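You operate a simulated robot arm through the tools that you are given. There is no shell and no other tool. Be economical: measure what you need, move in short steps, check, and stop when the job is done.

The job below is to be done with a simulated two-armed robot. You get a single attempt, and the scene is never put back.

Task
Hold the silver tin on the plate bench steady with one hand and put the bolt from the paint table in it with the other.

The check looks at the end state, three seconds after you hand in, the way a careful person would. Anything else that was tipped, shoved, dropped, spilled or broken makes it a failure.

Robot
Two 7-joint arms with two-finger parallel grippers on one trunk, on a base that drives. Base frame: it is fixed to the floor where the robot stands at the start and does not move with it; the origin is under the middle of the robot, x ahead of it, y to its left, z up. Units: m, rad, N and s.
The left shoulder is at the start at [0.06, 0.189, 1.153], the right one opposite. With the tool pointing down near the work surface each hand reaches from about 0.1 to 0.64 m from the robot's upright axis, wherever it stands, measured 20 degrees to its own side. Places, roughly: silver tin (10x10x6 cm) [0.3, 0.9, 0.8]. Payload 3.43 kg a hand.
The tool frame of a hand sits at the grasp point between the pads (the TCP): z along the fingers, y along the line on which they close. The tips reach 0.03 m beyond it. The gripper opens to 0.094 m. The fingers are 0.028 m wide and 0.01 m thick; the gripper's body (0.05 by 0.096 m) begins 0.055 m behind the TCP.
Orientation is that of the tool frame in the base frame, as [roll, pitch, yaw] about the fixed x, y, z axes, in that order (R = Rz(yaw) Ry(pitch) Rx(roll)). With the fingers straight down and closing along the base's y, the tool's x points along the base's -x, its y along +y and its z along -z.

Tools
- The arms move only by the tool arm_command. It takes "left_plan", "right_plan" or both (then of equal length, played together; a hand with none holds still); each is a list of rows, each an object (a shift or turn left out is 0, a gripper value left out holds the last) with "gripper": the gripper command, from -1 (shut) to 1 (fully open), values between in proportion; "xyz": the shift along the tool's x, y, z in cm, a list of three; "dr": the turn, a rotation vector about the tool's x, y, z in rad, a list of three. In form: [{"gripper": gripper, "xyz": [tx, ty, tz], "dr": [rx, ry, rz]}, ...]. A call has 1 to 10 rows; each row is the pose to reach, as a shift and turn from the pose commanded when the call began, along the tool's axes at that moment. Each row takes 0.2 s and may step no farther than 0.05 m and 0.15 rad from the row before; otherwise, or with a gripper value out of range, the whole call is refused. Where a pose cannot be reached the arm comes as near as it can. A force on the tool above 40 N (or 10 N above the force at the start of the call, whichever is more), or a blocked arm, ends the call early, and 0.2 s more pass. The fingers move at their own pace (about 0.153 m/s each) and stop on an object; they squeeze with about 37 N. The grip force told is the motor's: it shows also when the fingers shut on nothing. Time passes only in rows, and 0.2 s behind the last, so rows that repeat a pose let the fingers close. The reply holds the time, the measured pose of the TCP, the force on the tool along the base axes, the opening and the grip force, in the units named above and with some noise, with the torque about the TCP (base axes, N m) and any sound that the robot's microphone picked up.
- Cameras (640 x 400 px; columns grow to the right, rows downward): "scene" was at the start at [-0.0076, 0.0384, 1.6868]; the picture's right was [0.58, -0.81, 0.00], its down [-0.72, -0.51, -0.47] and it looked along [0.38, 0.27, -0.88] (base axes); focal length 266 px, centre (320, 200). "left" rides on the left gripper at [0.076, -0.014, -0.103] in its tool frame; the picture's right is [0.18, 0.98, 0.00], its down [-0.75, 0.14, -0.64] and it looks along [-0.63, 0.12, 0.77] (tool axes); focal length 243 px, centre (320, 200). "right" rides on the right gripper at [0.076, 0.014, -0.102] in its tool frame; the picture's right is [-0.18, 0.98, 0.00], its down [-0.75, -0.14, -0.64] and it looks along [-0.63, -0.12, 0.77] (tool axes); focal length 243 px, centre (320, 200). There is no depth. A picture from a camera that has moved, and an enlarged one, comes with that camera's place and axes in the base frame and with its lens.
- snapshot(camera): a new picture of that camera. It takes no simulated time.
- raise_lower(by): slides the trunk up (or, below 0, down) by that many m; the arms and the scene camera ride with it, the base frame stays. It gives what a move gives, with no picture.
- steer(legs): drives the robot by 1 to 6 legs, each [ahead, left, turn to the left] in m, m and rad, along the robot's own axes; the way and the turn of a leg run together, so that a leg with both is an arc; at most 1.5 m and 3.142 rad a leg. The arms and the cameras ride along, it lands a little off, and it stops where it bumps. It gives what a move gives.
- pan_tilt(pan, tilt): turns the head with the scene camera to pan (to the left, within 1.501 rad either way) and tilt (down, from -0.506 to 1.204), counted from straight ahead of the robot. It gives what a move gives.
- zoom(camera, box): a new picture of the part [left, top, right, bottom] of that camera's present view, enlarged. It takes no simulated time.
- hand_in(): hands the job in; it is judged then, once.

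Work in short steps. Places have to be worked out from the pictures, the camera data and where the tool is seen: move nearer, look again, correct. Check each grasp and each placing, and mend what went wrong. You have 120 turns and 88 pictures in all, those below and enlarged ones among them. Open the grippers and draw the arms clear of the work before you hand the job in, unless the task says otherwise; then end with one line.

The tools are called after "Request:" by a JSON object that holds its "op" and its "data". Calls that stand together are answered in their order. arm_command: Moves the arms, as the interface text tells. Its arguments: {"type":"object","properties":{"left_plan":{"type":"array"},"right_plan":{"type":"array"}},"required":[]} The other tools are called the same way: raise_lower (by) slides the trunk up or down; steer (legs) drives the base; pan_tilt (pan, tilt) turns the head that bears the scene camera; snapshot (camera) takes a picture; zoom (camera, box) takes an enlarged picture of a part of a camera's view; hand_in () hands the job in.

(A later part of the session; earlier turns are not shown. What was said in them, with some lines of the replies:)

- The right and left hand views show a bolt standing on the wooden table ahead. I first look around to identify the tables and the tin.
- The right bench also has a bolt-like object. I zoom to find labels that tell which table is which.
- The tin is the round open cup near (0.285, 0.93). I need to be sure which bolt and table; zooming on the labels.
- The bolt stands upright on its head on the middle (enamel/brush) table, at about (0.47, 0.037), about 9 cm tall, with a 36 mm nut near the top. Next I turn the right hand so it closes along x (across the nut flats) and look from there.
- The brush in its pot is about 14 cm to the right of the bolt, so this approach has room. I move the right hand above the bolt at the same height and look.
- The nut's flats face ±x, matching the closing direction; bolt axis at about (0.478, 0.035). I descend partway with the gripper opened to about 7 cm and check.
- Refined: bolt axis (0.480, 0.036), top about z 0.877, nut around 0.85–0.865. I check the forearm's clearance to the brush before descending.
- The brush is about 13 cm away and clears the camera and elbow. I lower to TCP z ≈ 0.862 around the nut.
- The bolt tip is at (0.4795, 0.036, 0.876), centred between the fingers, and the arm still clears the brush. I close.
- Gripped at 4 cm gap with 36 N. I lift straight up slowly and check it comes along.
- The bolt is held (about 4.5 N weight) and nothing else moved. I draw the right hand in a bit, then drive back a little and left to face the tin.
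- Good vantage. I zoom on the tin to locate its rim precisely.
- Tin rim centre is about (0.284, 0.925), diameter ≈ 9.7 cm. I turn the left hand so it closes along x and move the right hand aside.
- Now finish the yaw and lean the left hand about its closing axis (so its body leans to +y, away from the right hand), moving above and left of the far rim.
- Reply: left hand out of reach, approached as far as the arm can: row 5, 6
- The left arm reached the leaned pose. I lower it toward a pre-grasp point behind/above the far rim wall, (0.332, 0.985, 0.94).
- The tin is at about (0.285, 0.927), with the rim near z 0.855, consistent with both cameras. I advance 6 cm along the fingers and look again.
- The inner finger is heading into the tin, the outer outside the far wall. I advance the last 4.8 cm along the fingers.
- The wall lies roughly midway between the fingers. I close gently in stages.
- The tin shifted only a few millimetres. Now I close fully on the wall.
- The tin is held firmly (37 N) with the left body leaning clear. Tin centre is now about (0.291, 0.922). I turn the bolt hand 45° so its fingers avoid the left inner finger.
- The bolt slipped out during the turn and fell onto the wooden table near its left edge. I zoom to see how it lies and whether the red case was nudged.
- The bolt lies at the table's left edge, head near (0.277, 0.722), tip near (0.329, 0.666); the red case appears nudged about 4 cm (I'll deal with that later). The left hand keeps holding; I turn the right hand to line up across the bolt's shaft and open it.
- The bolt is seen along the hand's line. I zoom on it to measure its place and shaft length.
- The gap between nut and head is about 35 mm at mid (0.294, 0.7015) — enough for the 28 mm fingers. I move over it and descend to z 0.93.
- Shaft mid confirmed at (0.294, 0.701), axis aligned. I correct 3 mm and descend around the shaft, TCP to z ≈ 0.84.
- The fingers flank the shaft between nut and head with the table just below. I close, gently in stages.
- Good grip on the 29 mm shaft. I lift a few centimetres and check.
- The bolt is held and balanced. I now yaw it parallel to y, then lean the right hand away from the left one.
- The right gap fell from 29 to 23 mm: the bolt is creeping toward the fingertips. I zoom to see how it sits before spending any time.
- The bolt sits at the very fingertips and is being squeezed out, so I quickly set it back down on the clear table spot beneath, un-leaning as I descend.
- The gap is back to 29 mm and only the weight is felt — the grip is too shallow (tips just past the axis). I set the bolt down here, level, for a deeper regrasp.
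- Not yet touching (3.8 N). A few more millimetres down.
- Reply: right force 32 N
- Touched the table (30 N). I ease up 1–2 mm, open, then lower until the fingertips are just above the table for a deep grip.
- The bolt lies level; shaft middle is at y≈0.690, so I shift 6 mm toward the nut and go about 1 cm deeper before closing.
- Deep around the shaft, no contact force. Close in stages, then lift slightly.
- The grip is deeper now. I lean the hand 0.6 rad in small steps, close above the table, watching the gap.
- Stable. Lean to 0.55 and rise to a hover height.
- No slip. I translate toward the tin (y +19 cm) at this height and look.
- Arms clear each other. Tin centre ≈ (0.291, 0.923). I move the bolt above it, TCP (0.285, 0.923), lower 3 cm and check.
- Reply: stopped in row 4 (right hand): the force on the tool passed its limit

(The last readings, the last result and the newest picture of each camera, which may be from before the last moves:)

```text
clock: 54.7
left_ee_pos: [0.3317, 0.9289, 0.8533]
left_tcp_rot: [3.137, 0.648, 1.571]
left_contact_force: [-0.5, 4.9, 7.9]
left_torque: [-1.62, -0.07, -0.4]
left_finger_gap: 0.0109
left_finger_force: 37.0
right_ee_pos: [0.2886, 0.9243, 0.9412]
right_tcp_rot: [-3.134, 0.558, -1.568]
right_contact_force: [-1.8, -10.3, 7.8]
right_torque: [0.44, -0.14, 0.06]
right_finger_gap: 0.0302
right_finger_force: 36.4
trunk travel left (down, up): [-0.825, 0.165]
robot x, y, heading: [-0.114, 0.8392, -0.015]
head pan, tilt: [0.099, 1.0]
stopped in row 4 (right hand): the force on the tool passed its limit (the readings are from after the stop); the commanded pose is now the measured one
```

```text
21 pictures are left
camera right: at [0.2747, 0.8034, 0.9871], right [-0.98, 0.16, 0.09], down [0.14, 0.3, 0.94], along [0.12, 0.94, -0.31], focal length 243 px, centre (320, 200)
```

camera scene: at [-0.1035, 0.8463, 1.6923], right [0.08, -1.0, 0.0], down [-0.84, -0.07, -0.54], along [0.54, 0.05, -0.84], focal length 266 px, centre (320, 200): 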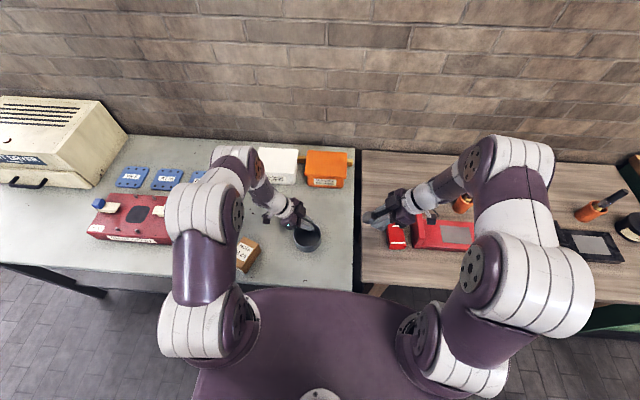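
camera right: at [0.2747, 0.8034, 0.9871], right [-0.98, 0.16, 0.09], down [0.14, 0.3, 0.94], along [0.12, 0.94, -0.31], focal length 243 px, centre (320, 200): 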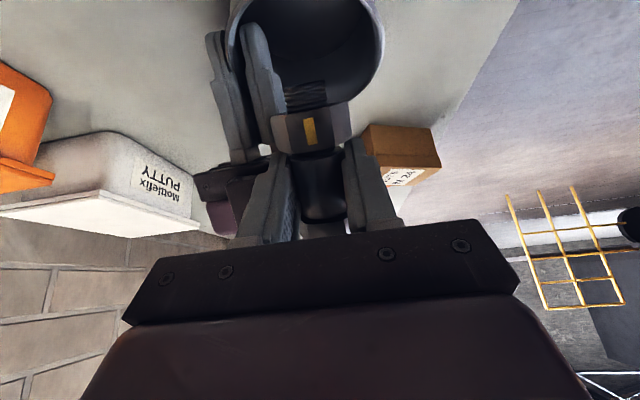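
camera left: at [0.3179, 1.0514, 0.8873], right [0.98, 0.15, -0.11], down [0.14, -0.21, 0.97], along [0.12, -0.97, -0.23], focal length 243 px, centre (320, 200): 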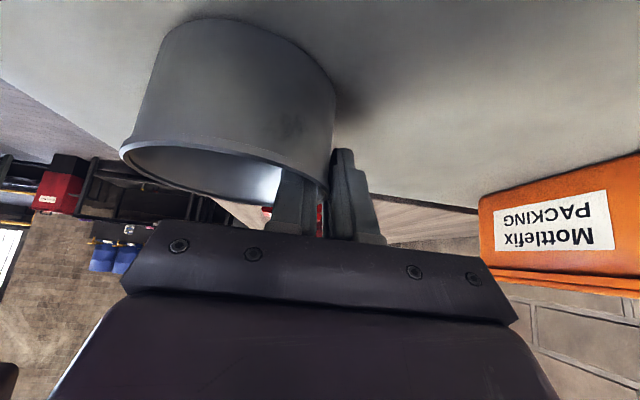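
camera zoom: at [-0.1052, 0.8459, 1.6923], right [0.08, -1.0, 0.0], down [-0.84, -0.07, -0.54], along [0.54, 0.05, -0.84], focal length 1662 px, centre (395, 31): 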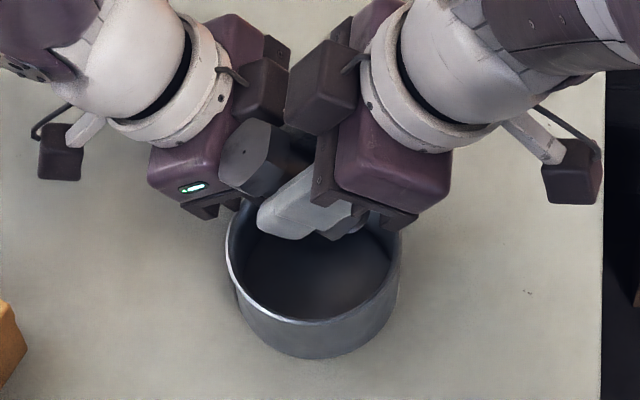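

The bolt head touched the left gripper's body on the way down. I back the right hand off; then I'll lean the left hand further out to make room.

Request:
{"op": "arm_command", "data": {"right_plan": [{"gripper": -1, "xyz": [2.3, 0, -2.0]}, {"xyz": [4.6, 0, -4.0]}, {"xyz": [7.5, 0, -5.6]}, {"xyz": [7.5, 0, -5.6]}]}}

Request:
{"op": "zoom", "data": {"camera": "right", "box": [160, 0, 480, 240]}}

Request:
{"op": "zoom", "data": {"camera": "scene", "box": [250, 180, 370, 260]}}

```text
clock: 55.7
left_ee_pos: [0.3319, 0.9287, 0.8528]
left_tcp_rot: [3.136, 0.646, 1.571]
left_contact_force: [-2.5, -3.1, 22.2]
left_torque: [-0.26, 0.22, 0.02]
left_finger_gap: 0.0108
left_finger_force: 37.2
right_ee_pos: [0.2862, 0.8296, 0.9489]
right_tcp_rot: [-3.136, 0.559, -1.567]
right_contact_force: [0.7, 0.6, -4.8]
right_torque: [0.01, 0.02, 0.0]
right_finger_gap: 0.0299
right_finger_force: 37.2
trunk travel left (down, up): [-0.825, 0.165]
robot x, y, heading: [-0.1132, 0.8408, -0.013]
head pan, tilt: [0.099, 1.0]
```

```text
1.67 times, centred on (320, 120) of right
camera zoom: at [0.2721, 0.7106, 0.994], right [-0.98, 0.16, 0.09], down [0.14, 0.3, 0.94], along [0.12, 0.94, -0.32], focal length 404 px, centre (320, 333)
```

zoom: 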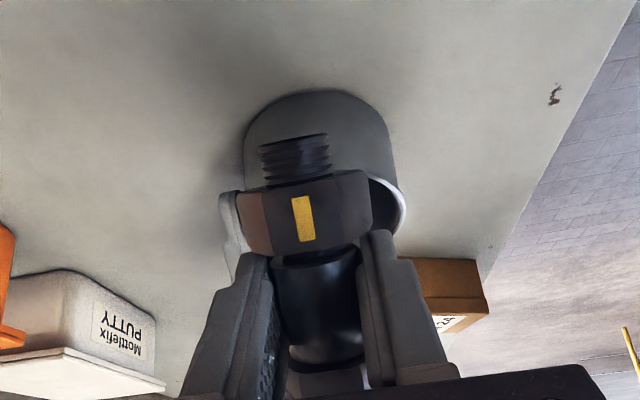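

```text
5.00 times, centred on (310, 220) of scene
camera zoom: at [-0.1051, 0.8459, 1.6924], right [0.08, -1.0, 0.0], down [-0.84, -0.07, -0.54], along [0.54, 0.05, -0.84], focal length 1330 px, centre (370, 100)
```

zoom: 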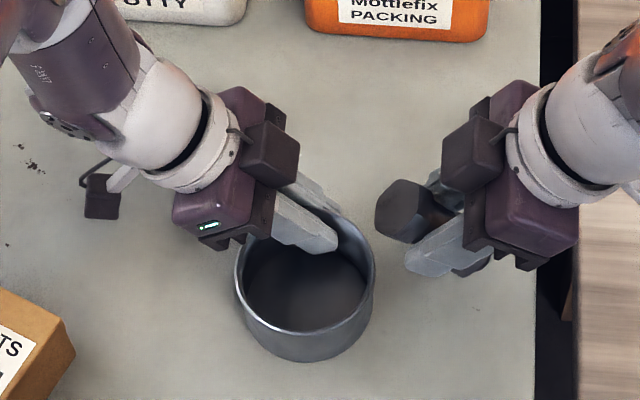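

The bump only pivoted the bolt steeper (tip down), which is fine. Now I loosen the left hand a little, back it off 8 mm, lean it a further 0.25 rad, and re-grip the tin wall.

Request:
{"op": "arm_command", "data": {"left_plan": [{"gripper": -0.8}, {"gripper": -0.6}, {"gripper": -0.45}, {"xyz": [0, 0, -0.8]}, {"xyz": [0, 0, -0.8], "dr": [0, -0.1, 0]}, {"xyz": [0, 0, -0.8], "dr": [0, -0.2, 0]}, {"xyz": [0, 0, -0.8], "dr": [0, -0.25, 0]}, {"xyz": [0, 0, -0.8], "dr": [0, -0.25, 0]}]}}

Request:
{"op": "zoom", "data": {"camera": "scene", "box": [250, 180, 370, 260]}}

```text
clock: 57.5
left_ee_pos: [0.3311, 0.9337, 0.8583]
left_tcp_rot: [3.137, 0.896, 1.572]
left_contact_force: [0.1, -0.7, 0.2]
left_torque: [0.03, -0.03, -0.02]
left_finger_gap: 0.0259
left_finger_force: 0.0
right_ee_pos: [0.2876, 0.8317, 0.9468]
right_tcp_rot: [-3.139, 0.558, -1.569]
right_contact_force: [-0.2, -0.2, -4.8]
right_torque: [-0.02, 0.01, -0.03]
right_finger_gap: 0.0299
right_finger_force: 36.9
trunk travel left (down, up): [-0.825, 0.165]
robot x, y, heading: [-0.1116, 0.8366, -0.02]
head pan, tilt: [0.099, 1.0]
```

```text
5.00 times, centred on (310, 220) of scene
camera zoom: at [-0.1024, 0.8465, 1.6923], right [0.08, -1.0, 0.0], down [-0.84, -0.07, -0.54], along [0.54, 0.04, -0.84], focal length 1330 px, centre (370, 100)
```

zoom: 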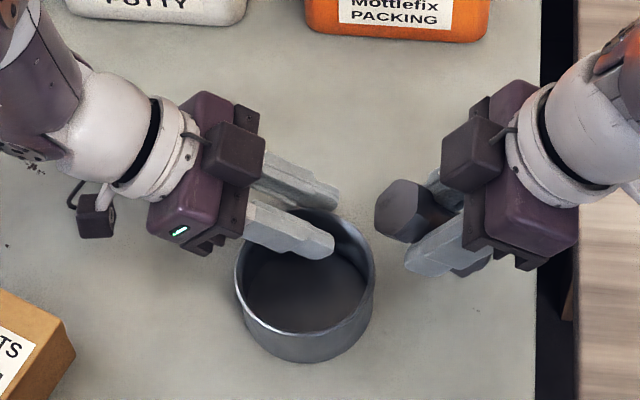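

Worked cleanly, tin undisturbed. Re-grip the wall.

Request:
{"op": "arm_command", "data": {"left_plan": [{"gripper": -0.6}, {"gripper": -0.8}, {"gripper": -1}, {"gripper": -1}]}}

Request:
{"op": "zoom", "data": {"camera": "scene", "box": [250, 180, 370, 260]}}

```text
clock: 58.5
left_ee_pos: [0.3331, 0.9335, 0.8588]
left_tcp_rot: [3.137, 0.898, 1.572]
left_contact_force: [-0.3, 0.4, 4.6]
left_torque: [0.24, 0.24, -0.06]
left_finger_gap: 0.0111
left_finger_force: 37.3
right_ee_pos: [0.2864, 0.8309, 0.9468]
right_tcp_rot: [-3.138, 0.558, -1.569]
right_contact_force: [0.2, -0.6, -4.6]
right_torque: [-0.03, 0.0, 0.01]
right_finger_gap: 0.0295
right_finger_force: 37.6
trunk travel left (down, up): [-0.825, 0.165]
robot x, y, heading: [-0.1121, 0.8388, -0.016]
head pan, tilt: [0.099, 1.0]
```

```text
5.00 times, centred on (310, 220) of scene
camera zoom: at [-0.1024, 0.8466, 1.6923], right [0.08, -1.0, 0.0], down [-0.84, -0.07, -0.54], along [0.54, 0.04, -0.84], focal length 1330 px, centre (370, 100)
```

zoom: 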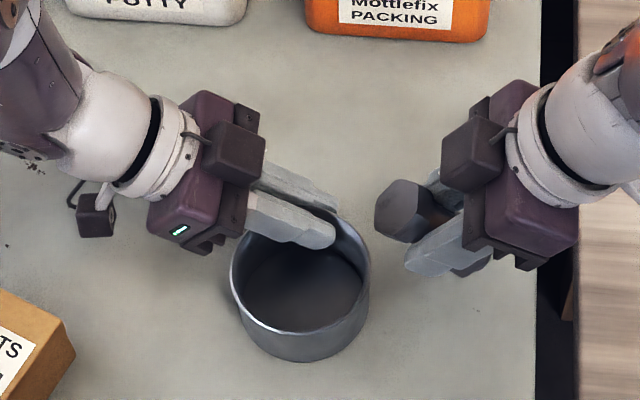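

Gripped again; tin centre now ≈ (0.291, 0.926). I bring the bolt over at the same height and check alignment.

Request:
{"op": "arm_command", "data": {"right_plan": [{"gripper": -1, "xyz": [-2.5, 0.1, 1.5]}, {"xyz": [-5, 0.2, 3.0]}, {"xyz": [-7.3, 0.35, 4.5]}, {"xyz": [-7.3, 0.35, 4.5]}]}}

Request:
{"op": "zoom", "data": {"camera": "scene", "box": [260, 180, 356, 260]}}

Request:
{"op": "zoom", "data": {"camera": "right", "box": [160, 0, 480, 240]}}

```text
clock: 59.5
left_ee_pos: [0.3335, 0.9333, 0.8589]
left_tcp_rot: [3.136, 0.896, 1.571]
left_contact_force: [1.1, 0.4, 6.7]
left_torque: [0.31, 0.17, -0.1]
left_finger_gap: 0.0109
left_finger_force: 37.0
right_ee_pos: [0.2835, 0.9159, 0.9486]
right_tcp_rot: [-3.138, 0.558, -1.568]
right_contact_force: [0.2, 0.3, -5.8]
right_torque: [-0.01, 0.0, 0.05]
right_finger_gap: 0.0294
right_finger_force: 36.9
trunk travel left (down, up): [-0.825, 0.165]
robot x, y, heading: [-0.1096, 0.8376, -0.017]
head pan, tilt: [0.099, 1.0]
```

```text
5.00 times, centred on (308, 220) of scene
camera zoom: at [-0.1026, 0.8464, 1.6923], right [0.08, -1.0, 0.0], down [-0.84, -0.07, -0.54], along [0.54, 0.05, -0.84], focal length 1330 px, centre (380, 100)
```

zoom: 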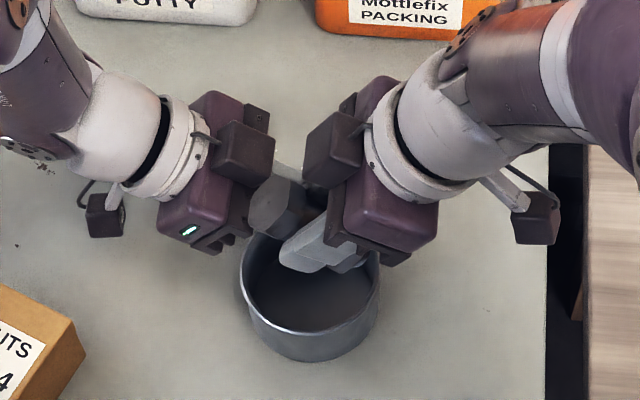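

```text
1.67 times, centred on (320, 120) of right
camera zoom: at [0.2689, 0.7962, 0.994], right [-0.98, 0.16, 0.09], down [0.14, 0.3, 0.94], along [0.12, 0.94, -0.32], focal length 404 px, centre (320, 333)
```

zoom: 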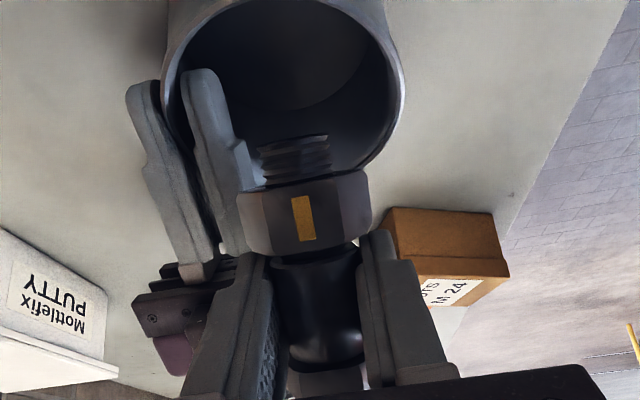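

Well aligned: tip x ≈ 0.283, y ≈ 0.892, head clear of the left hand. I lower 4.5 cm vertically in small steps.

Request:
{"op": "arm_command", "data": {"right_plan": [{"gripper": -1, "xyz": [0.78, 0, 1.28]}, {"xyz": [1.57, 0, 2.56]}, {"xyz": [2.35, 0, 3.83]}, {"xyz": [2.35, 0, 3.83]}]}}

Request:
{"op": "zoom", "data": {"camera": "scene", "box": [260, 190, 340, 256]}}

```text
clock: 60.3
left_ee_pos: [0.334, 0.9351, 0.8582]
left_tcp_rot: [3.126, 0.893, 1.566]
left_contact_force: [0.0, 3.9, 0.6]
left_torque: [-0.7, -0.07, -0.27]
left_finger_gap: 0.011
left_finger_force: 36.8
right_ee_pos: [0.2863, 0.9188, 0.9092]
right_tcp_rot: [-3.135, 0.563, -1.566]
right_contact_force: [-2.8, -7.4, 8.5]
right_torque: [0.59, -0.06, 0.09]
right_finger_gap: 0.0299
right_finger_force: 36.9
trunk travel left (down, up): [-0.825, 0.165]
robot x, y, heading: [-0.1142, 0.8388, -0.012]
head pan, tilt: [0.099, 1.0]
stopped in row 3 (right hand): the force on the tool passed its limit (the readings are from after the stop); the commanded pose is now the measured one
```

```text
6.06 times, centred on (300, 223) of scene
camera zoom: at [-0.1038, 0.846, 1.6924], right [0.08, -1.0, 0.0], down [-0.84, -0.07, -0.54], along [0.54, 0.05, -0.84], focal length 1612 px, centre (441, 61)
```

zoom: 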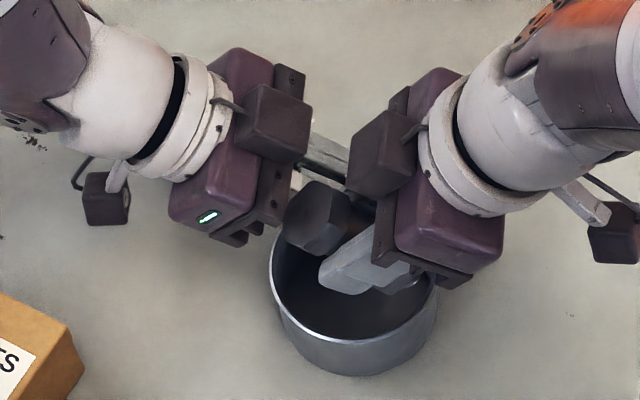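

The head just brushed the left gripper's corner again. I shift 8 mm toward −y and 6 mm toward −x and look at the bolt's angle.

Request:
{"op": "arm_command", "data": {"right_plan": [{"gripper": -1, "xyz": [0.68, 0.6, -0.42]}, {"gripper": -1, "xyz": [0.68, 0.6, -0.42]}]}}

Request:
{"op": "zoom", "data": {"camera": "right", "box": [160, 0, 480, 240]}}

```text
clock: 60.9
left_ee_pos: [0.3331, 0.9343, 0.8568]
left_tcp_rot: [3.128, 0.891, 1.565]
left_contact_force: [-1.7, -0.6, 13.5]
left_torque: [0.26, 0.28, 0.07]
left_finger_gap: 0.011
left_finger_force: 37.0
right_ee_pos: [0.2786, 0.9109, 0.9096]
right_tcp_rot: [-3.136, 0.563, -1.566]
right_contact_force: [0.6, -0.1, -6.2]
right_torque: [-0.01, 0.0, 0.01]
right_finger_gap: 0.0296
right_finger_force: 36.9
trunk travel left (down, up): [-0.825, 0.165]
robot x, y, heading: [-0.1107, 0.8413, -0.015]
head pan, tilt: [0.099, 1.0]
```

```text
1.67 times, centred on (320, 120) of right
camera zoom: at [0.2653, 0.7903, 0.9536], right [-0.98, 0.15, 0.09], down [0.14, 0.29, 0.95], along [0.12, 0.94, -0.31], focal length 404 px, centre (320, 333)
```

zoom: 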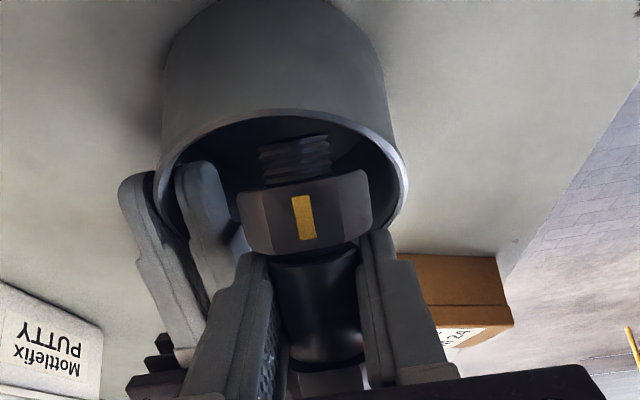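

Free again, and the tip is just inside the −y rim. I descend while drifting back +y, in small steps.

Request:
{"op": "arm_command", "data": {"right_plan": [{"gripper": -1, "xyz": [0.09, 0, 0.89]}, {"xyz": [0.18, 0, 1.78]}, {"xyz": [0.71, 0, 2.63]}, {"xyz": [1.14, 0, 3.3]}, {"xyz": [1.14, 0, 3.3]}]}}

Request:
{"op": "zoom", "data": {"camera": "scene", "box": [260, 190, 340, 256]}}

```text
clock: 62.1
left_ee_pos: [0.3343, 0.9347, 0.8579]
left_tcp_rot: [3.128, 0.891, 1.565]
left_contact_force: [0.5, 0.1, 17.6]
left_torque: [0.28, 0.23, 0.02]
left_finger_gap: 0.0107
left_finger_force: 36.8
right_ee_pos: [0.2806, 0.9201, 0.8739]
right_tcp_rot: [-3.136, 0.564, -1.566]
right_contact_force: [-0.2, -0.4, -5.0]
right_torque: [-0.01, 0.02, -0.02]
right_finger_gap: 0.0294
right_finger_force: 36.7
trunk travel left (down, up): [-0.825, 0.165]
robot x, y, heading: [-0.1126, 0.8393, -0.018]
head pan, tilt: [0.099, 1.0]
```

```text
6.06 times, centred on (300, 223) of scene
camera zoom: at [-0.104, 0.8462, 1.6923], right [0.08, -1.0, 0.0], down [-0.84, -0.07, -0.54], along [0.54, 0.04, -0.84], focal length 1612 px, centre (441, 61)
```

zoom: 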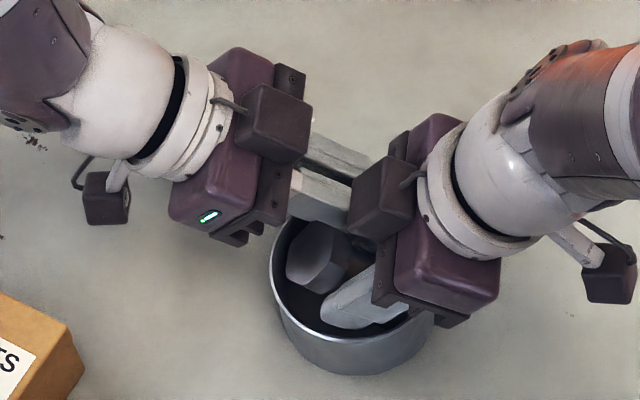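

The bolt is inside the tin without contact. I lower further in 4 mm steps until it touches.

Request:
{"op": "arm_command", "data": {"right_plan": [{"gripper": -1, "xyz": [0.21, 0, 0.34]}, {"xyz": [0.43, 0, 0.68]}, {"xyz": [0.64, 0, 1.02]}]}}

```text
clock: 62.9
left_ee_pos: [0.334, 0.9351, 0.8587]
left_tcp_rot: [3.123, 0.889, 1.563]
left_contact_force: [6.2, 1.8, 6.6]
left_torque: [0.12, -0.22, -0.06]
left_finger_gap: 0.011
left_finger_force: 37.0
right_ee_pos: [0.2792, 0.9195, 0.8641]
right_tcp_rot: [-3.135, 0.568, -1.565]
right_contact_force: [-5.5, -6.1, 19.0]
right_torque: [-0.4, 0.73, 0.11]
right_finger_gap: 0.0295
right_finger_force: 37.3
trunk travel left (down, up): [-0.825, 0.165]
robot x, y, heading: [-0.1138, 0.8383, -0.017]
head pan, tilt: [0.099, 1.0]
```

Bottom contact felt at z 0.864. I ease up 1 mm, then open just enough to release while the left hand holds the tin.

Request:
{"op": "arm_command", "data": {"right_plan": [{"gripper": -1, "xyz": [0, 0, -0.15]}, {"gripper": -0.35, "xyz": [0, 0, -0.15]}, {"gripper": -0.22, "xyz": [0, 0, -0.15]}, {"gripper": -0.22, "xyz": [0, 0, -0.15]}]}}

Request:
{"op": "zoom", "data": {"camera": "scene", "box": [260, 190, 340, 256]}}

```text
clock: 63.9
left_ee_pos: [0.334, 0.9337, 0.8579]
left_tcp_rot: [3.125, 0.891, 1.565]
left_contact_force: [1.8, 1.5, 17.5]
left_torque: [0.29, 0.27, -0.05]
left_finger_gap: 0.011
left_finger_force: 37.5
right_ee_pos: [0.279, 0.9188, 0.8648]
right_tcp_rot: [-3.136, 0.563, -1.565]
right_contact_force: [2.5, -0.2, 3.6]
right_torque: [-0.07, 0.06, 0.03]
right_finger_gap: 0.0355
right_finger_force: 0.0
trunk travel left (down, up): [-0.825, 0.165]
robot x, y, heading: [-0.1119, 0.8399, -0.015]
head pan, tilt: [0.099, 1.0]
```

```text
6.06 times, centred on (300, 223) of scene
camera zoom: at [-0.1042, 0.8463, 1.6924], right [0.08, -1.0, 0.0], down [-0.84, -0.07, -0.54], along [0.54, 0.04, -0.84], focal length 1612 px, centre (441, 61)
```

zoom: 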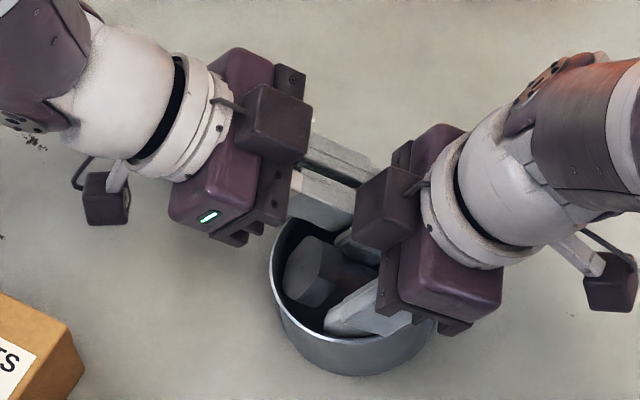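

Released; the bolt lies in the tin. I withdraw the right hand slowly along its own axis.

Request:
{"op": "arm_command", "data": {"right_plan": [{"gripper": -0.22, "xyz": [0, 0, -1]}, {"xyz": [0, 0, -2]}, {"xyz": [0, 0, -3.5]}, {"xyz": [0, 0, -6]}, {"xyz": [0, 0, -10]}, {"xyz": [0, 0, -14]}, {"xyz": [0, 0, -18]}]}}

Request:
{"op": "zoom", "data": {"camera": "scene", "box": [260, 190, 340, 256]}}

```text
clock: 65.5
left_ee_pos: [0.3336, 0.9354, 0.8582]
left_tcp_rot: [3.125, 0.89, 1.566]
left_contact_force: [2.8, 0.5, 20.3]
left_torque: [0.33, 0.22, 0.07]
left_finger_gap: 0.0108
left_finger_force: 37.2
right_ee_pos: [0.2801, 0.8213, 1.019]
right_tcp_rot: [-3.137, 0.564, -1.565]
right_contact_force: [0.3, -0.6, -0.9]
right_torque: [0.02, -0.02, 0.0]
right_finger_gap: 0.0367
right_finger_force: 0.1
trunk travel left (down, up): [-0.825, 0.165]
robot x, y, heading: [-0.1099, 0.8397, -0.016]
head pan, tilt: [0.099, 1.0]
```

```text
6.06 times, centred on (300, 223) of scene
camera zoom: at [-0.1046, 0.846, 1.6922], right [0.08, -1.0, 0.0], down [-0.84, -0.07, -0.54], along [0.54, 0.05, -0.84], focal length 1612 px, centre (441, 61)
```

zoom: 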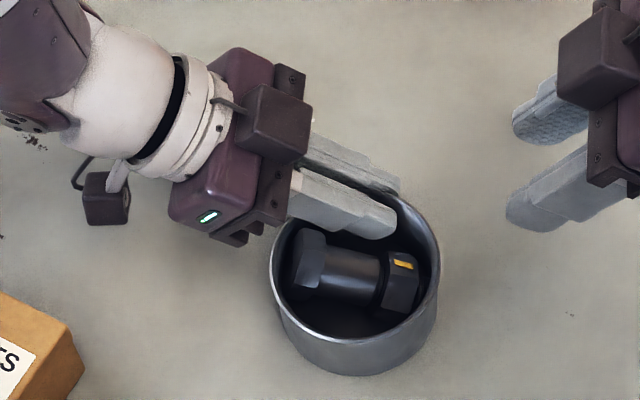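

The bolt lies in the tin. I open the left fingers only slightly and withdraw along their axis.

Request:
{"op": "arm_command", "data": {"left_plan": [{"gripper": -0.75}, {"gripper": -0.6}, {"gripper": -0.6}, {"xyz": [0, 0, -1]}, {"xyz": [0, 0, -2.5]}, {"xyz": [0, 0, -5]}, {"xyz": [-1, 0, -8]}, {"xyz": [-4, 0, -11]}, {"xyz": [-7, 0, -13]}], "right_plan": [{"xyz": [0, 0, 0]}, {"xyz": [0, 0, 0]}, {"xyz": [0, 0, 0]}, {"xyz": [0, 0, 0]}, {"xyz": [0, 0, 0]}, {"xyz": [0, 0, 0]}, {"xyz": [0, 0, 0]}, {"xyz": [0, 0, 0]}, {"xyz": [0, 0, 0]}]}}

Request:
{"op": "snapshot", "data": {"camera": "scene"}}

```text
clock: 67.5
left_ee_pos: [0.3202, 0.9855, 0.9785]
left_tcp_rot: [3.129, 0.891, 1.566]
left_contact_force: [-0.6, -0.2, 0.2]
left_torque: [-0.01, 0.0, 0.0]
left_finger_gap: 0.0188
left_finger_force: 0.0
left hand out of reach, approached as far as the arm can: row 8, 9
right_ee_pos: [0.281, 0.8196, 1.0179]
right_tcp_rot: [-3.135, 0.564, -1.565]
right_contact_force: [-0.8, 0.4, 0.3]
right_torque: [0.06, 0.02, 0.01]
right_finger_gap: 0.0367
right_finger_force: 0.0
trunk travel left (down, up): [-0.825, 0.165]
robot x, y, heading: [-0.1123, 0.8403, -0.016]
head pan, tilt: [0.099, 1.0]
```

```text
9 pictures are left
camera scene: at [-0.1033, 0.8459, 1.6922], right [0.08, -1.0, 0.0], down [-0.84, -0.07, -0.54], along [0.54, 0.05, -0.84], focal length 266 px, centre (320, 200)
```

scene: 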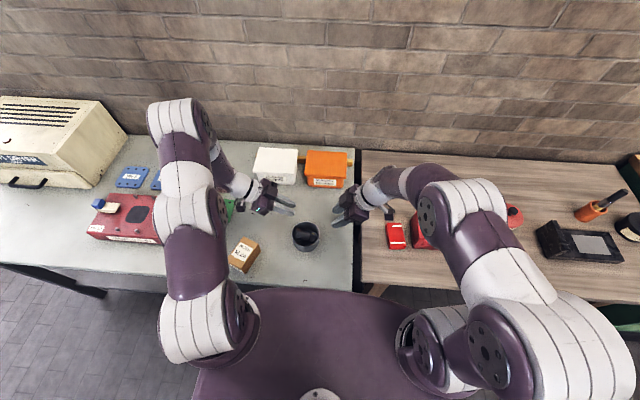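

Tin and bolt are good. The red case was shoved about 4.4 cm to −y by the earlier fall, so I mend that. First I bring the right hand upright over it.

Request:
{"op": "arm_command", "data": {"right_plan": [{"gripper": 0.6, "xyz": [3, 0, -2], "dr": [0, 0.1, 0]}, {"xyz": [6, 0, -4], "dr": [0, 0.2, 0]}, {"xyz": [9, 0, -6], "dr": [0, 0.3, 0]}, {"xyz": [12, 0, -8], "dr": [0, 0.4, 0]}, {"xyz": [15, 0, -10], "dr": [0, 0.5, 0]}, {"xyz": [18, 0, -11.5], "dr": [0, 0.564, 0]}, {"xyz": [18, 0, -11.5], "dr": [0, 0.564, 0]}]}}

Request:
{"op": "arm_command", "data": {"right_plan": [{"dr": [0, 0, 0.15]}, {"dr": [0, 0, 0.3]}, {"dr": [0, 0, 0.45]}, {"dr": [0, 0, 0.6]}, {"dr": [0, 0, 0.75]}, {"dr": [0, 0, 0.9]}, {"dr": [0, 0, 1.05]}, {"dr": [0, 0, 1.2]}, {"dr": [0, 0, 1.35]}, {"dr": [0, 0, 1.5]}]}}

Request:
{"op": "snapshot", "data": {"camera": "right"}}

```text
clock: 69.1
left_ee_pos: [0.32, 0.9871, 0.978]
left_tcp_rot: [3.127, 0.888, 1.567]
left_contact_force: [0.6, -0.3, -0.2]
left_torque: [0.02, -0.03, -0.02]
left_finger_gap: 0.0187
left_finger_force: 0.1
right_ee_pos: [0.2827, 0.6079, 1.016]
right_tcp_rot: [-3.139, -0.002, -1.569]
right_contact_force: [-0.1, -0.1, -0.5]
right_torque: [0.03, 0.03, 0.03]
right_finger_gap: 0.0751
right_finger_force: 0.1
trunk travel left (down, up): [-0.825, 0.165]
robot x, y, heading: [-0.1112, 0.8389, -0.017]
head pan, tilt: [0.099, 1.0]
```

```text
clock: 71.3
left_ee_pos: [0.3211, 0.987, 0.9786]
left_tcp_rot: [3.128, 0.89, 1.567]
left_contact_force: [0.3, 0.2, 0.0]
left_torque: [0.02, 0.02, -0.02]
left_finger_gap: 0.0186
left_finger_force: 0.1
right_ee_pos: [0.2805, 0.6102, 1.0179]
right_tcp_rot: [-3.141, 0.003, -3.071]
right_contact_force: [0.4, 0.1, -0.2]
right_torque: [0.0, 0.0, 0.0]
right_finger_gap: 0.075
right_finger_force: 0.1
trunk travel left (down, up): [-0.825, 0.165]
robot x, y, heading: [-0.1126, 0.8404, -0.015]
head pan, tilt: [0.099, 1.0]
```

```text
8 pictures are left
camera right: at [0.2042, 0.6172, 1.1194], right [0.11, 0.99, 0.0], down [0.76, -0.09, 0.64], along [0.64, -0.07, -0.76], focal length 243 px, centre (320, 200)
```

right: 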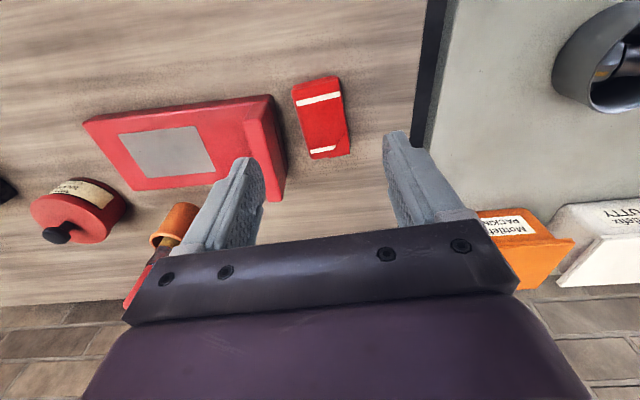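

The case is at about (0.329, 0.608), already aligned with the hand's yaw. I straddle it from above with a 7.5 cm opening, keeping clear of the red box.

Request:
{"op": "arm_command", "data": {"right_plan": [{"gripper": 0.6, "xyz": [-4.5, -0.1, 0]}, {"xyz": [-4.5, -0.1, 4.5]}, {"xyz": [-4.5, -0.1, 9]}, {"xyz": [-4.5, -0.1, 11.5]}, {"xyz": [-4.5, -0.1, 11.5]}]}}

Request:
{"op": "snapshot", "data": {"camera": "right"}}

```text
clock: 72.5
left_ee_pos: [0.3204, 0.9867, 0.9792]
left_tcp_rot: [3.125, 0.89, 1.566]
left_contact_force: [-0.6, 0.6, -0.6]
left_torque: [0.01, -0.01, -0.02]
left_finger_gap: 0.0189
left_finger_force: 0.0
right_ee_pos: [0.3275, 0.6125, 0.9033]
right_tcp_rot: [3.141, 0.007, -3.067]
right_contact_force: [-0.1, -0.1, 0.2]
right_torque: [0.01, -0.02, -0.02]
right_finger_gap: 0.075
right_finger_force: 0.0
trunk travel left (down, up): [-0.825, 0.165]
robot x, y, heading: [-0.1143, 0.8384, -0.014]
head pan, tilt: [0.099, 1.0]
```

```text
7 pictures are left
camera right: at [0.2504, 0.6197, 1.005], right [0.11, 0.99, 0.0], down [0.76, -0.09, 0.65], along [0.64, -0.07, -0.76], focal length 243 px, centre (320, 200)
```

right: 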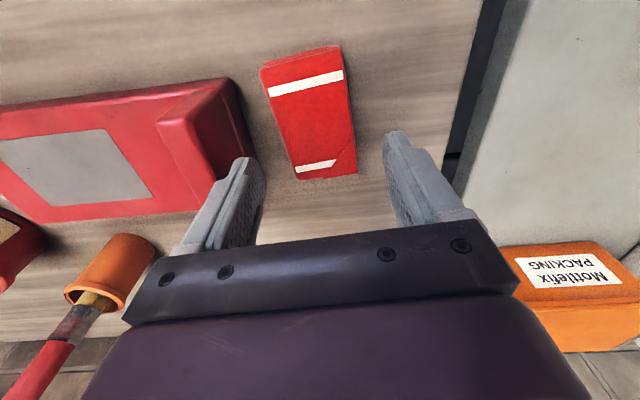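

Clearances check: case y 0.580–0.636, fingers at 0.575/0.650, red box at 0.546. I lower the last 6.6 cm.

Request:
{"op": "arm_command", "data": {"right_plan": [{"gripper": 0.6, "xyz": [0, 0, 3]}, {"xyz": [0, 0, 5]}, {"xyz": [0, 0, 6.6]}, {"xyz": [0, 0, 6.6]}]}}

Request:
{"op": "snapshot", "data": {"camera": "right"}}

```text
clock: 73.5
left_ee_pos: [0.3212, 0.9859, 0.9784]
left_tcp_rot: [3.129, 0.891, 1.568]
left_contact_force: [0.5, 0.0, 0.8]
left_torque: [0.0, -0.02, -0.03]
left_finger_gap: 0.0189
left_finger_force: 0.0
right_ee_pos: [0.3266, 0.6094, 0.836]
right_tcp_rot: [3.142, 0.004, -3.068]
right_contact_force: [0.8, -0.5, -0.5]
right_torque: [0.01, -0.02, 0.01]
right_finger_gap: 0.0749
right_finger_force: 0.2
trunk travel left (down, up): [-0.825, 0.165]
robot x, y, heading: [-0.1133, 0.8394, -0.015]
head pan, tilt: [0.099, 1.0]
```

```text
6 pictures are left
camera right: at [0.2501, 0.6174, 0.9377], right [0.11, 0.99, 0.0], down [0.76, -0.09, 0.65], along [0.64, -0.07, -0.76], focal length 243 px, centre (320, 200)
```

right: 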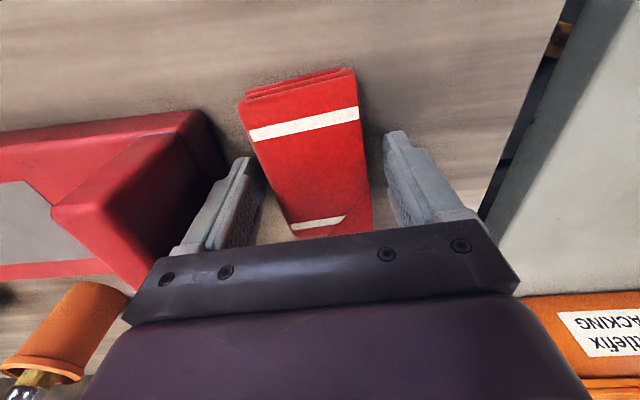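

The case is straddled cleanly. I narrow to about 6.4 cm and slide it slowly 4.5 cm in +y, back to where it was.

Request:
{"op": "arm_command", "data": {"right_plan": [{"gripper": 0.36}, {"gripper": 0.36, "xyz": [-0.1, 0.8, 0]}, {"xyz": [-0.1, 1.6, 0]}, {"xyz": [-0.2, 2.4, 0]}, {"xyz": [-0.2, 3.2, 0]}, {"xyz": [-0.3, 4.0, 0]}, {"xyz": [-0.3, 4.5, 0]}, {"xyz": [-0.3, 4.5, 0]}]}}

Request:
{"op": "snapshot", "data": {"camera": "right"}}

```text
clock: 75.3
left_ee_pos: [0.3218, 0.9876, 0.9778]
left_tcp_rot: [3.129, 0.89, 1.568]
left_contact_force: [0.3, 0.3, -0.3]
left_torque: [0.02, -0.03, 0.01]
left_finger_gap: 0.0187
left_finger_force: 0.1
right_ee_pos: [0.3277, 0.6571, 0.8364]
right_tcp_rot: [-3.14, 0.003, -3.068]
right_contact_force: [0.3, 0.1, 0.5]
right_torque: [-0.05, -0.04, 0.0]
right_finger_gap: 0.0639
right_finger_force: 0.0
trunk travel left (down, up): [-0.825, 0.165]
robot x, y, heading: [-0.1081, 0.8407, -0.016]
head pan, tilt: [0.099, 1.0]
```

```text
5 pictures are left
camera right: at [0.25, 0.6652, 0.9379], right [0.11, 0.99, 0.0], down [0.76, -0.09, 0.65], along [0.64, -0.07, -0.76], focal length 243 px, centre (320, 200)
```

right: 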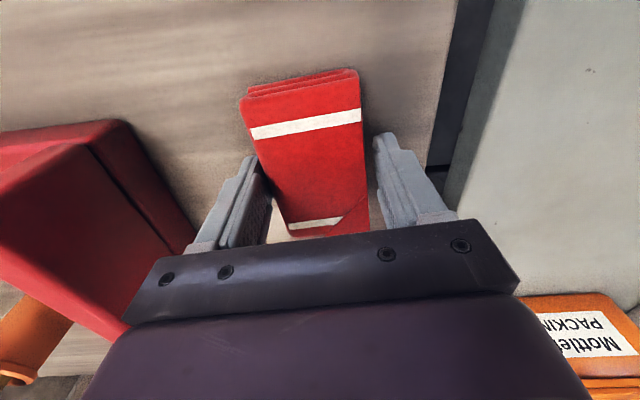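

It slid along cleanly. I open slightly, rise straight up and check with the scene camera, while the left hand opens too.

Request:
{"op": "arm_command", "data": {"right_plan": [{"gripper": 0.6, "xyz": [0, -0.2, 0]}, {"xyz": [0, -0.2, -1]}, {"xyz": [0, -0.2, -4]}, {"xyz": [0, -0.2, -8.5]}, {"xyz": [0, -0.2, -13]}, {"xyz": [0, -2, -17]}, {"xyz": [0, -6, -19]}, {"gripper": 1, "xyz": [1, -10, -20]}, {"xyz": [2, -14, -20]}]}}

Request:
{"op": "snapshot", "data": {"camera": "scene"}}

```text
clock: 77.3
left_ee_pos: [0.3213, 0.9849, 0.9782]
left_tcp_rot: [3.129, 0.889, 1.566]
left_contact_force: [-0.2, -0.3, -0.2]
left_torque: [-0.02, 0.04, -0.02]
left_finger_gap: 0.0188
left_finger_force: 0.2
right_ee_pos: [0.3172, 0.5105, 1.0376]
right_tcp_rot: [3.139, 0.003, -3.068]
right_contact_force: [0.2, -0.4, 0.3]
right_torque: [0.01, 0.01, 0.0]
right_finger_gap: 0.0944
right_finger_force: 0.1
trunk travel left (down, up): [-0.825, 0.165]
robot x, y, heading: [-0.1113, 0.839, -0.015]
head pan, tilt: [0.099, 1.0]
```

```text
4 pictures are left
camera scene: at [-0.1026, 0.8448, 1.6923], right [0.08, -1.0, 0.0], down [-0.84, -0.07, -0.54], along [0.54, 0.05, -0.84], focal length 266 px, centre (320, 200)
```

scene: 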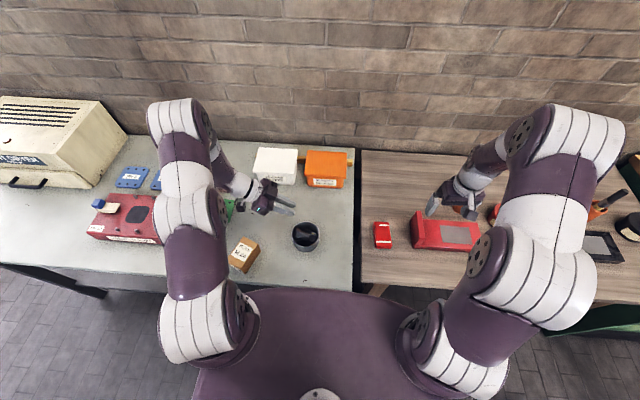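

The red case is back at its original place. Now I un-lean, raise and open the left hand clear of the tin.

Request:
{"op": "arm_command", "data": {"left_plan": [{"gripper": -0.6, "xyz": [-1, 0, -1], "dr": [0, 0.12, 0]}, {"xyz": [-2, 0, -2], "dr": [0, 0.24, 0]}, {"xyz": [-3, 0, -3], "dr": [0, 0.36, 0]}, {"xyz": [-4, 0, -4], "dr": [0, 0.48, 0]}, {"xyz": [-5, 0, -5.5], "dr": [0, 0.6, 0]}, {"xyz": [-6, 0, -7.5], "dr": [0, 0.72, 0]}, {"gripper": 1, "xyz": [-6, 0, -10], "dr": [0, 0.8, 0]}, {"gripper": 1, "xyz": [-6, 0, -12], "dr": [0, 0.8, 0]}]}}

Request:
{"op": "zoom", "data": {"camera": "scene", "box": [180, 150, 420, 300]}}

```text
clock: 79.1
left_ee_pos: [0.3209, 1.044, 1.1013]
left_tcp_rot: [3.131, 0.091, 1.575]
left_contact_force: [0.5, 0.2, -0.8]
left_torque: [0.0, 0.01, 0.01]
left_finger_gap: 0.094
left_finger_force: 0.0
right_ee_pos: [0.3175, 0.5114, 1.0393]
right_tcp_rot: [3.141, 0.002, -3.068]
right_contact_force: [-0.9, -0.6, 0.4]
right_torque: [-0.01, -0.03, -0.02]
right_finger_gap: 0.0939
right_finger_force: 0.0
trunk travel left (down, up): [-0.825, 0.165]
robot x, y, heading: [-0.1135, 0.8394, -0.017]
head pan, tilt: [0.099, 1.0]
```

```text
2.67 times, centred on (300, 225) of scene
camera zoom: at [-0.103, 0.8475, 1.6923], right [0.08, -1.0, 0.0], down [-0.84, -0.07, -0.54], along [0.54, 0.04, -0.84], focal length 709 px, centre (373, 133)
```

zoom: 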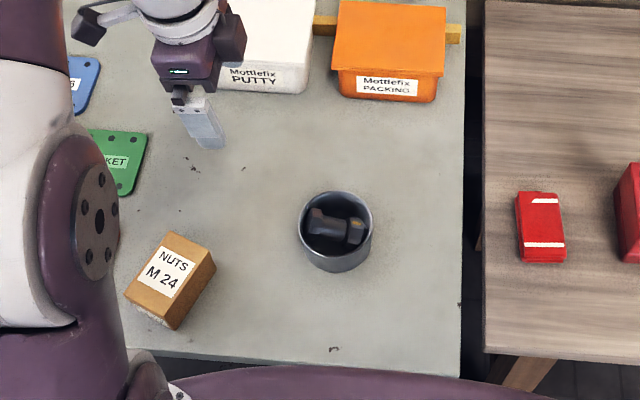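

The bolt lies in the upright tin, the red case is back in place, and both hands are open and clear. I hand in.

Request:
{"op": "hand_in", "data": {}}

```text
The job is handed in.
```

The bolt is in the silver tin, put there with the right hand while the left held the tin. On the way I dropped the bolt once on the paint table and it knocked the red case about 4.5 cm, so I slid the case back to within about a centimetre of where it started. The tin itself moved less than a centimetre when gripped.
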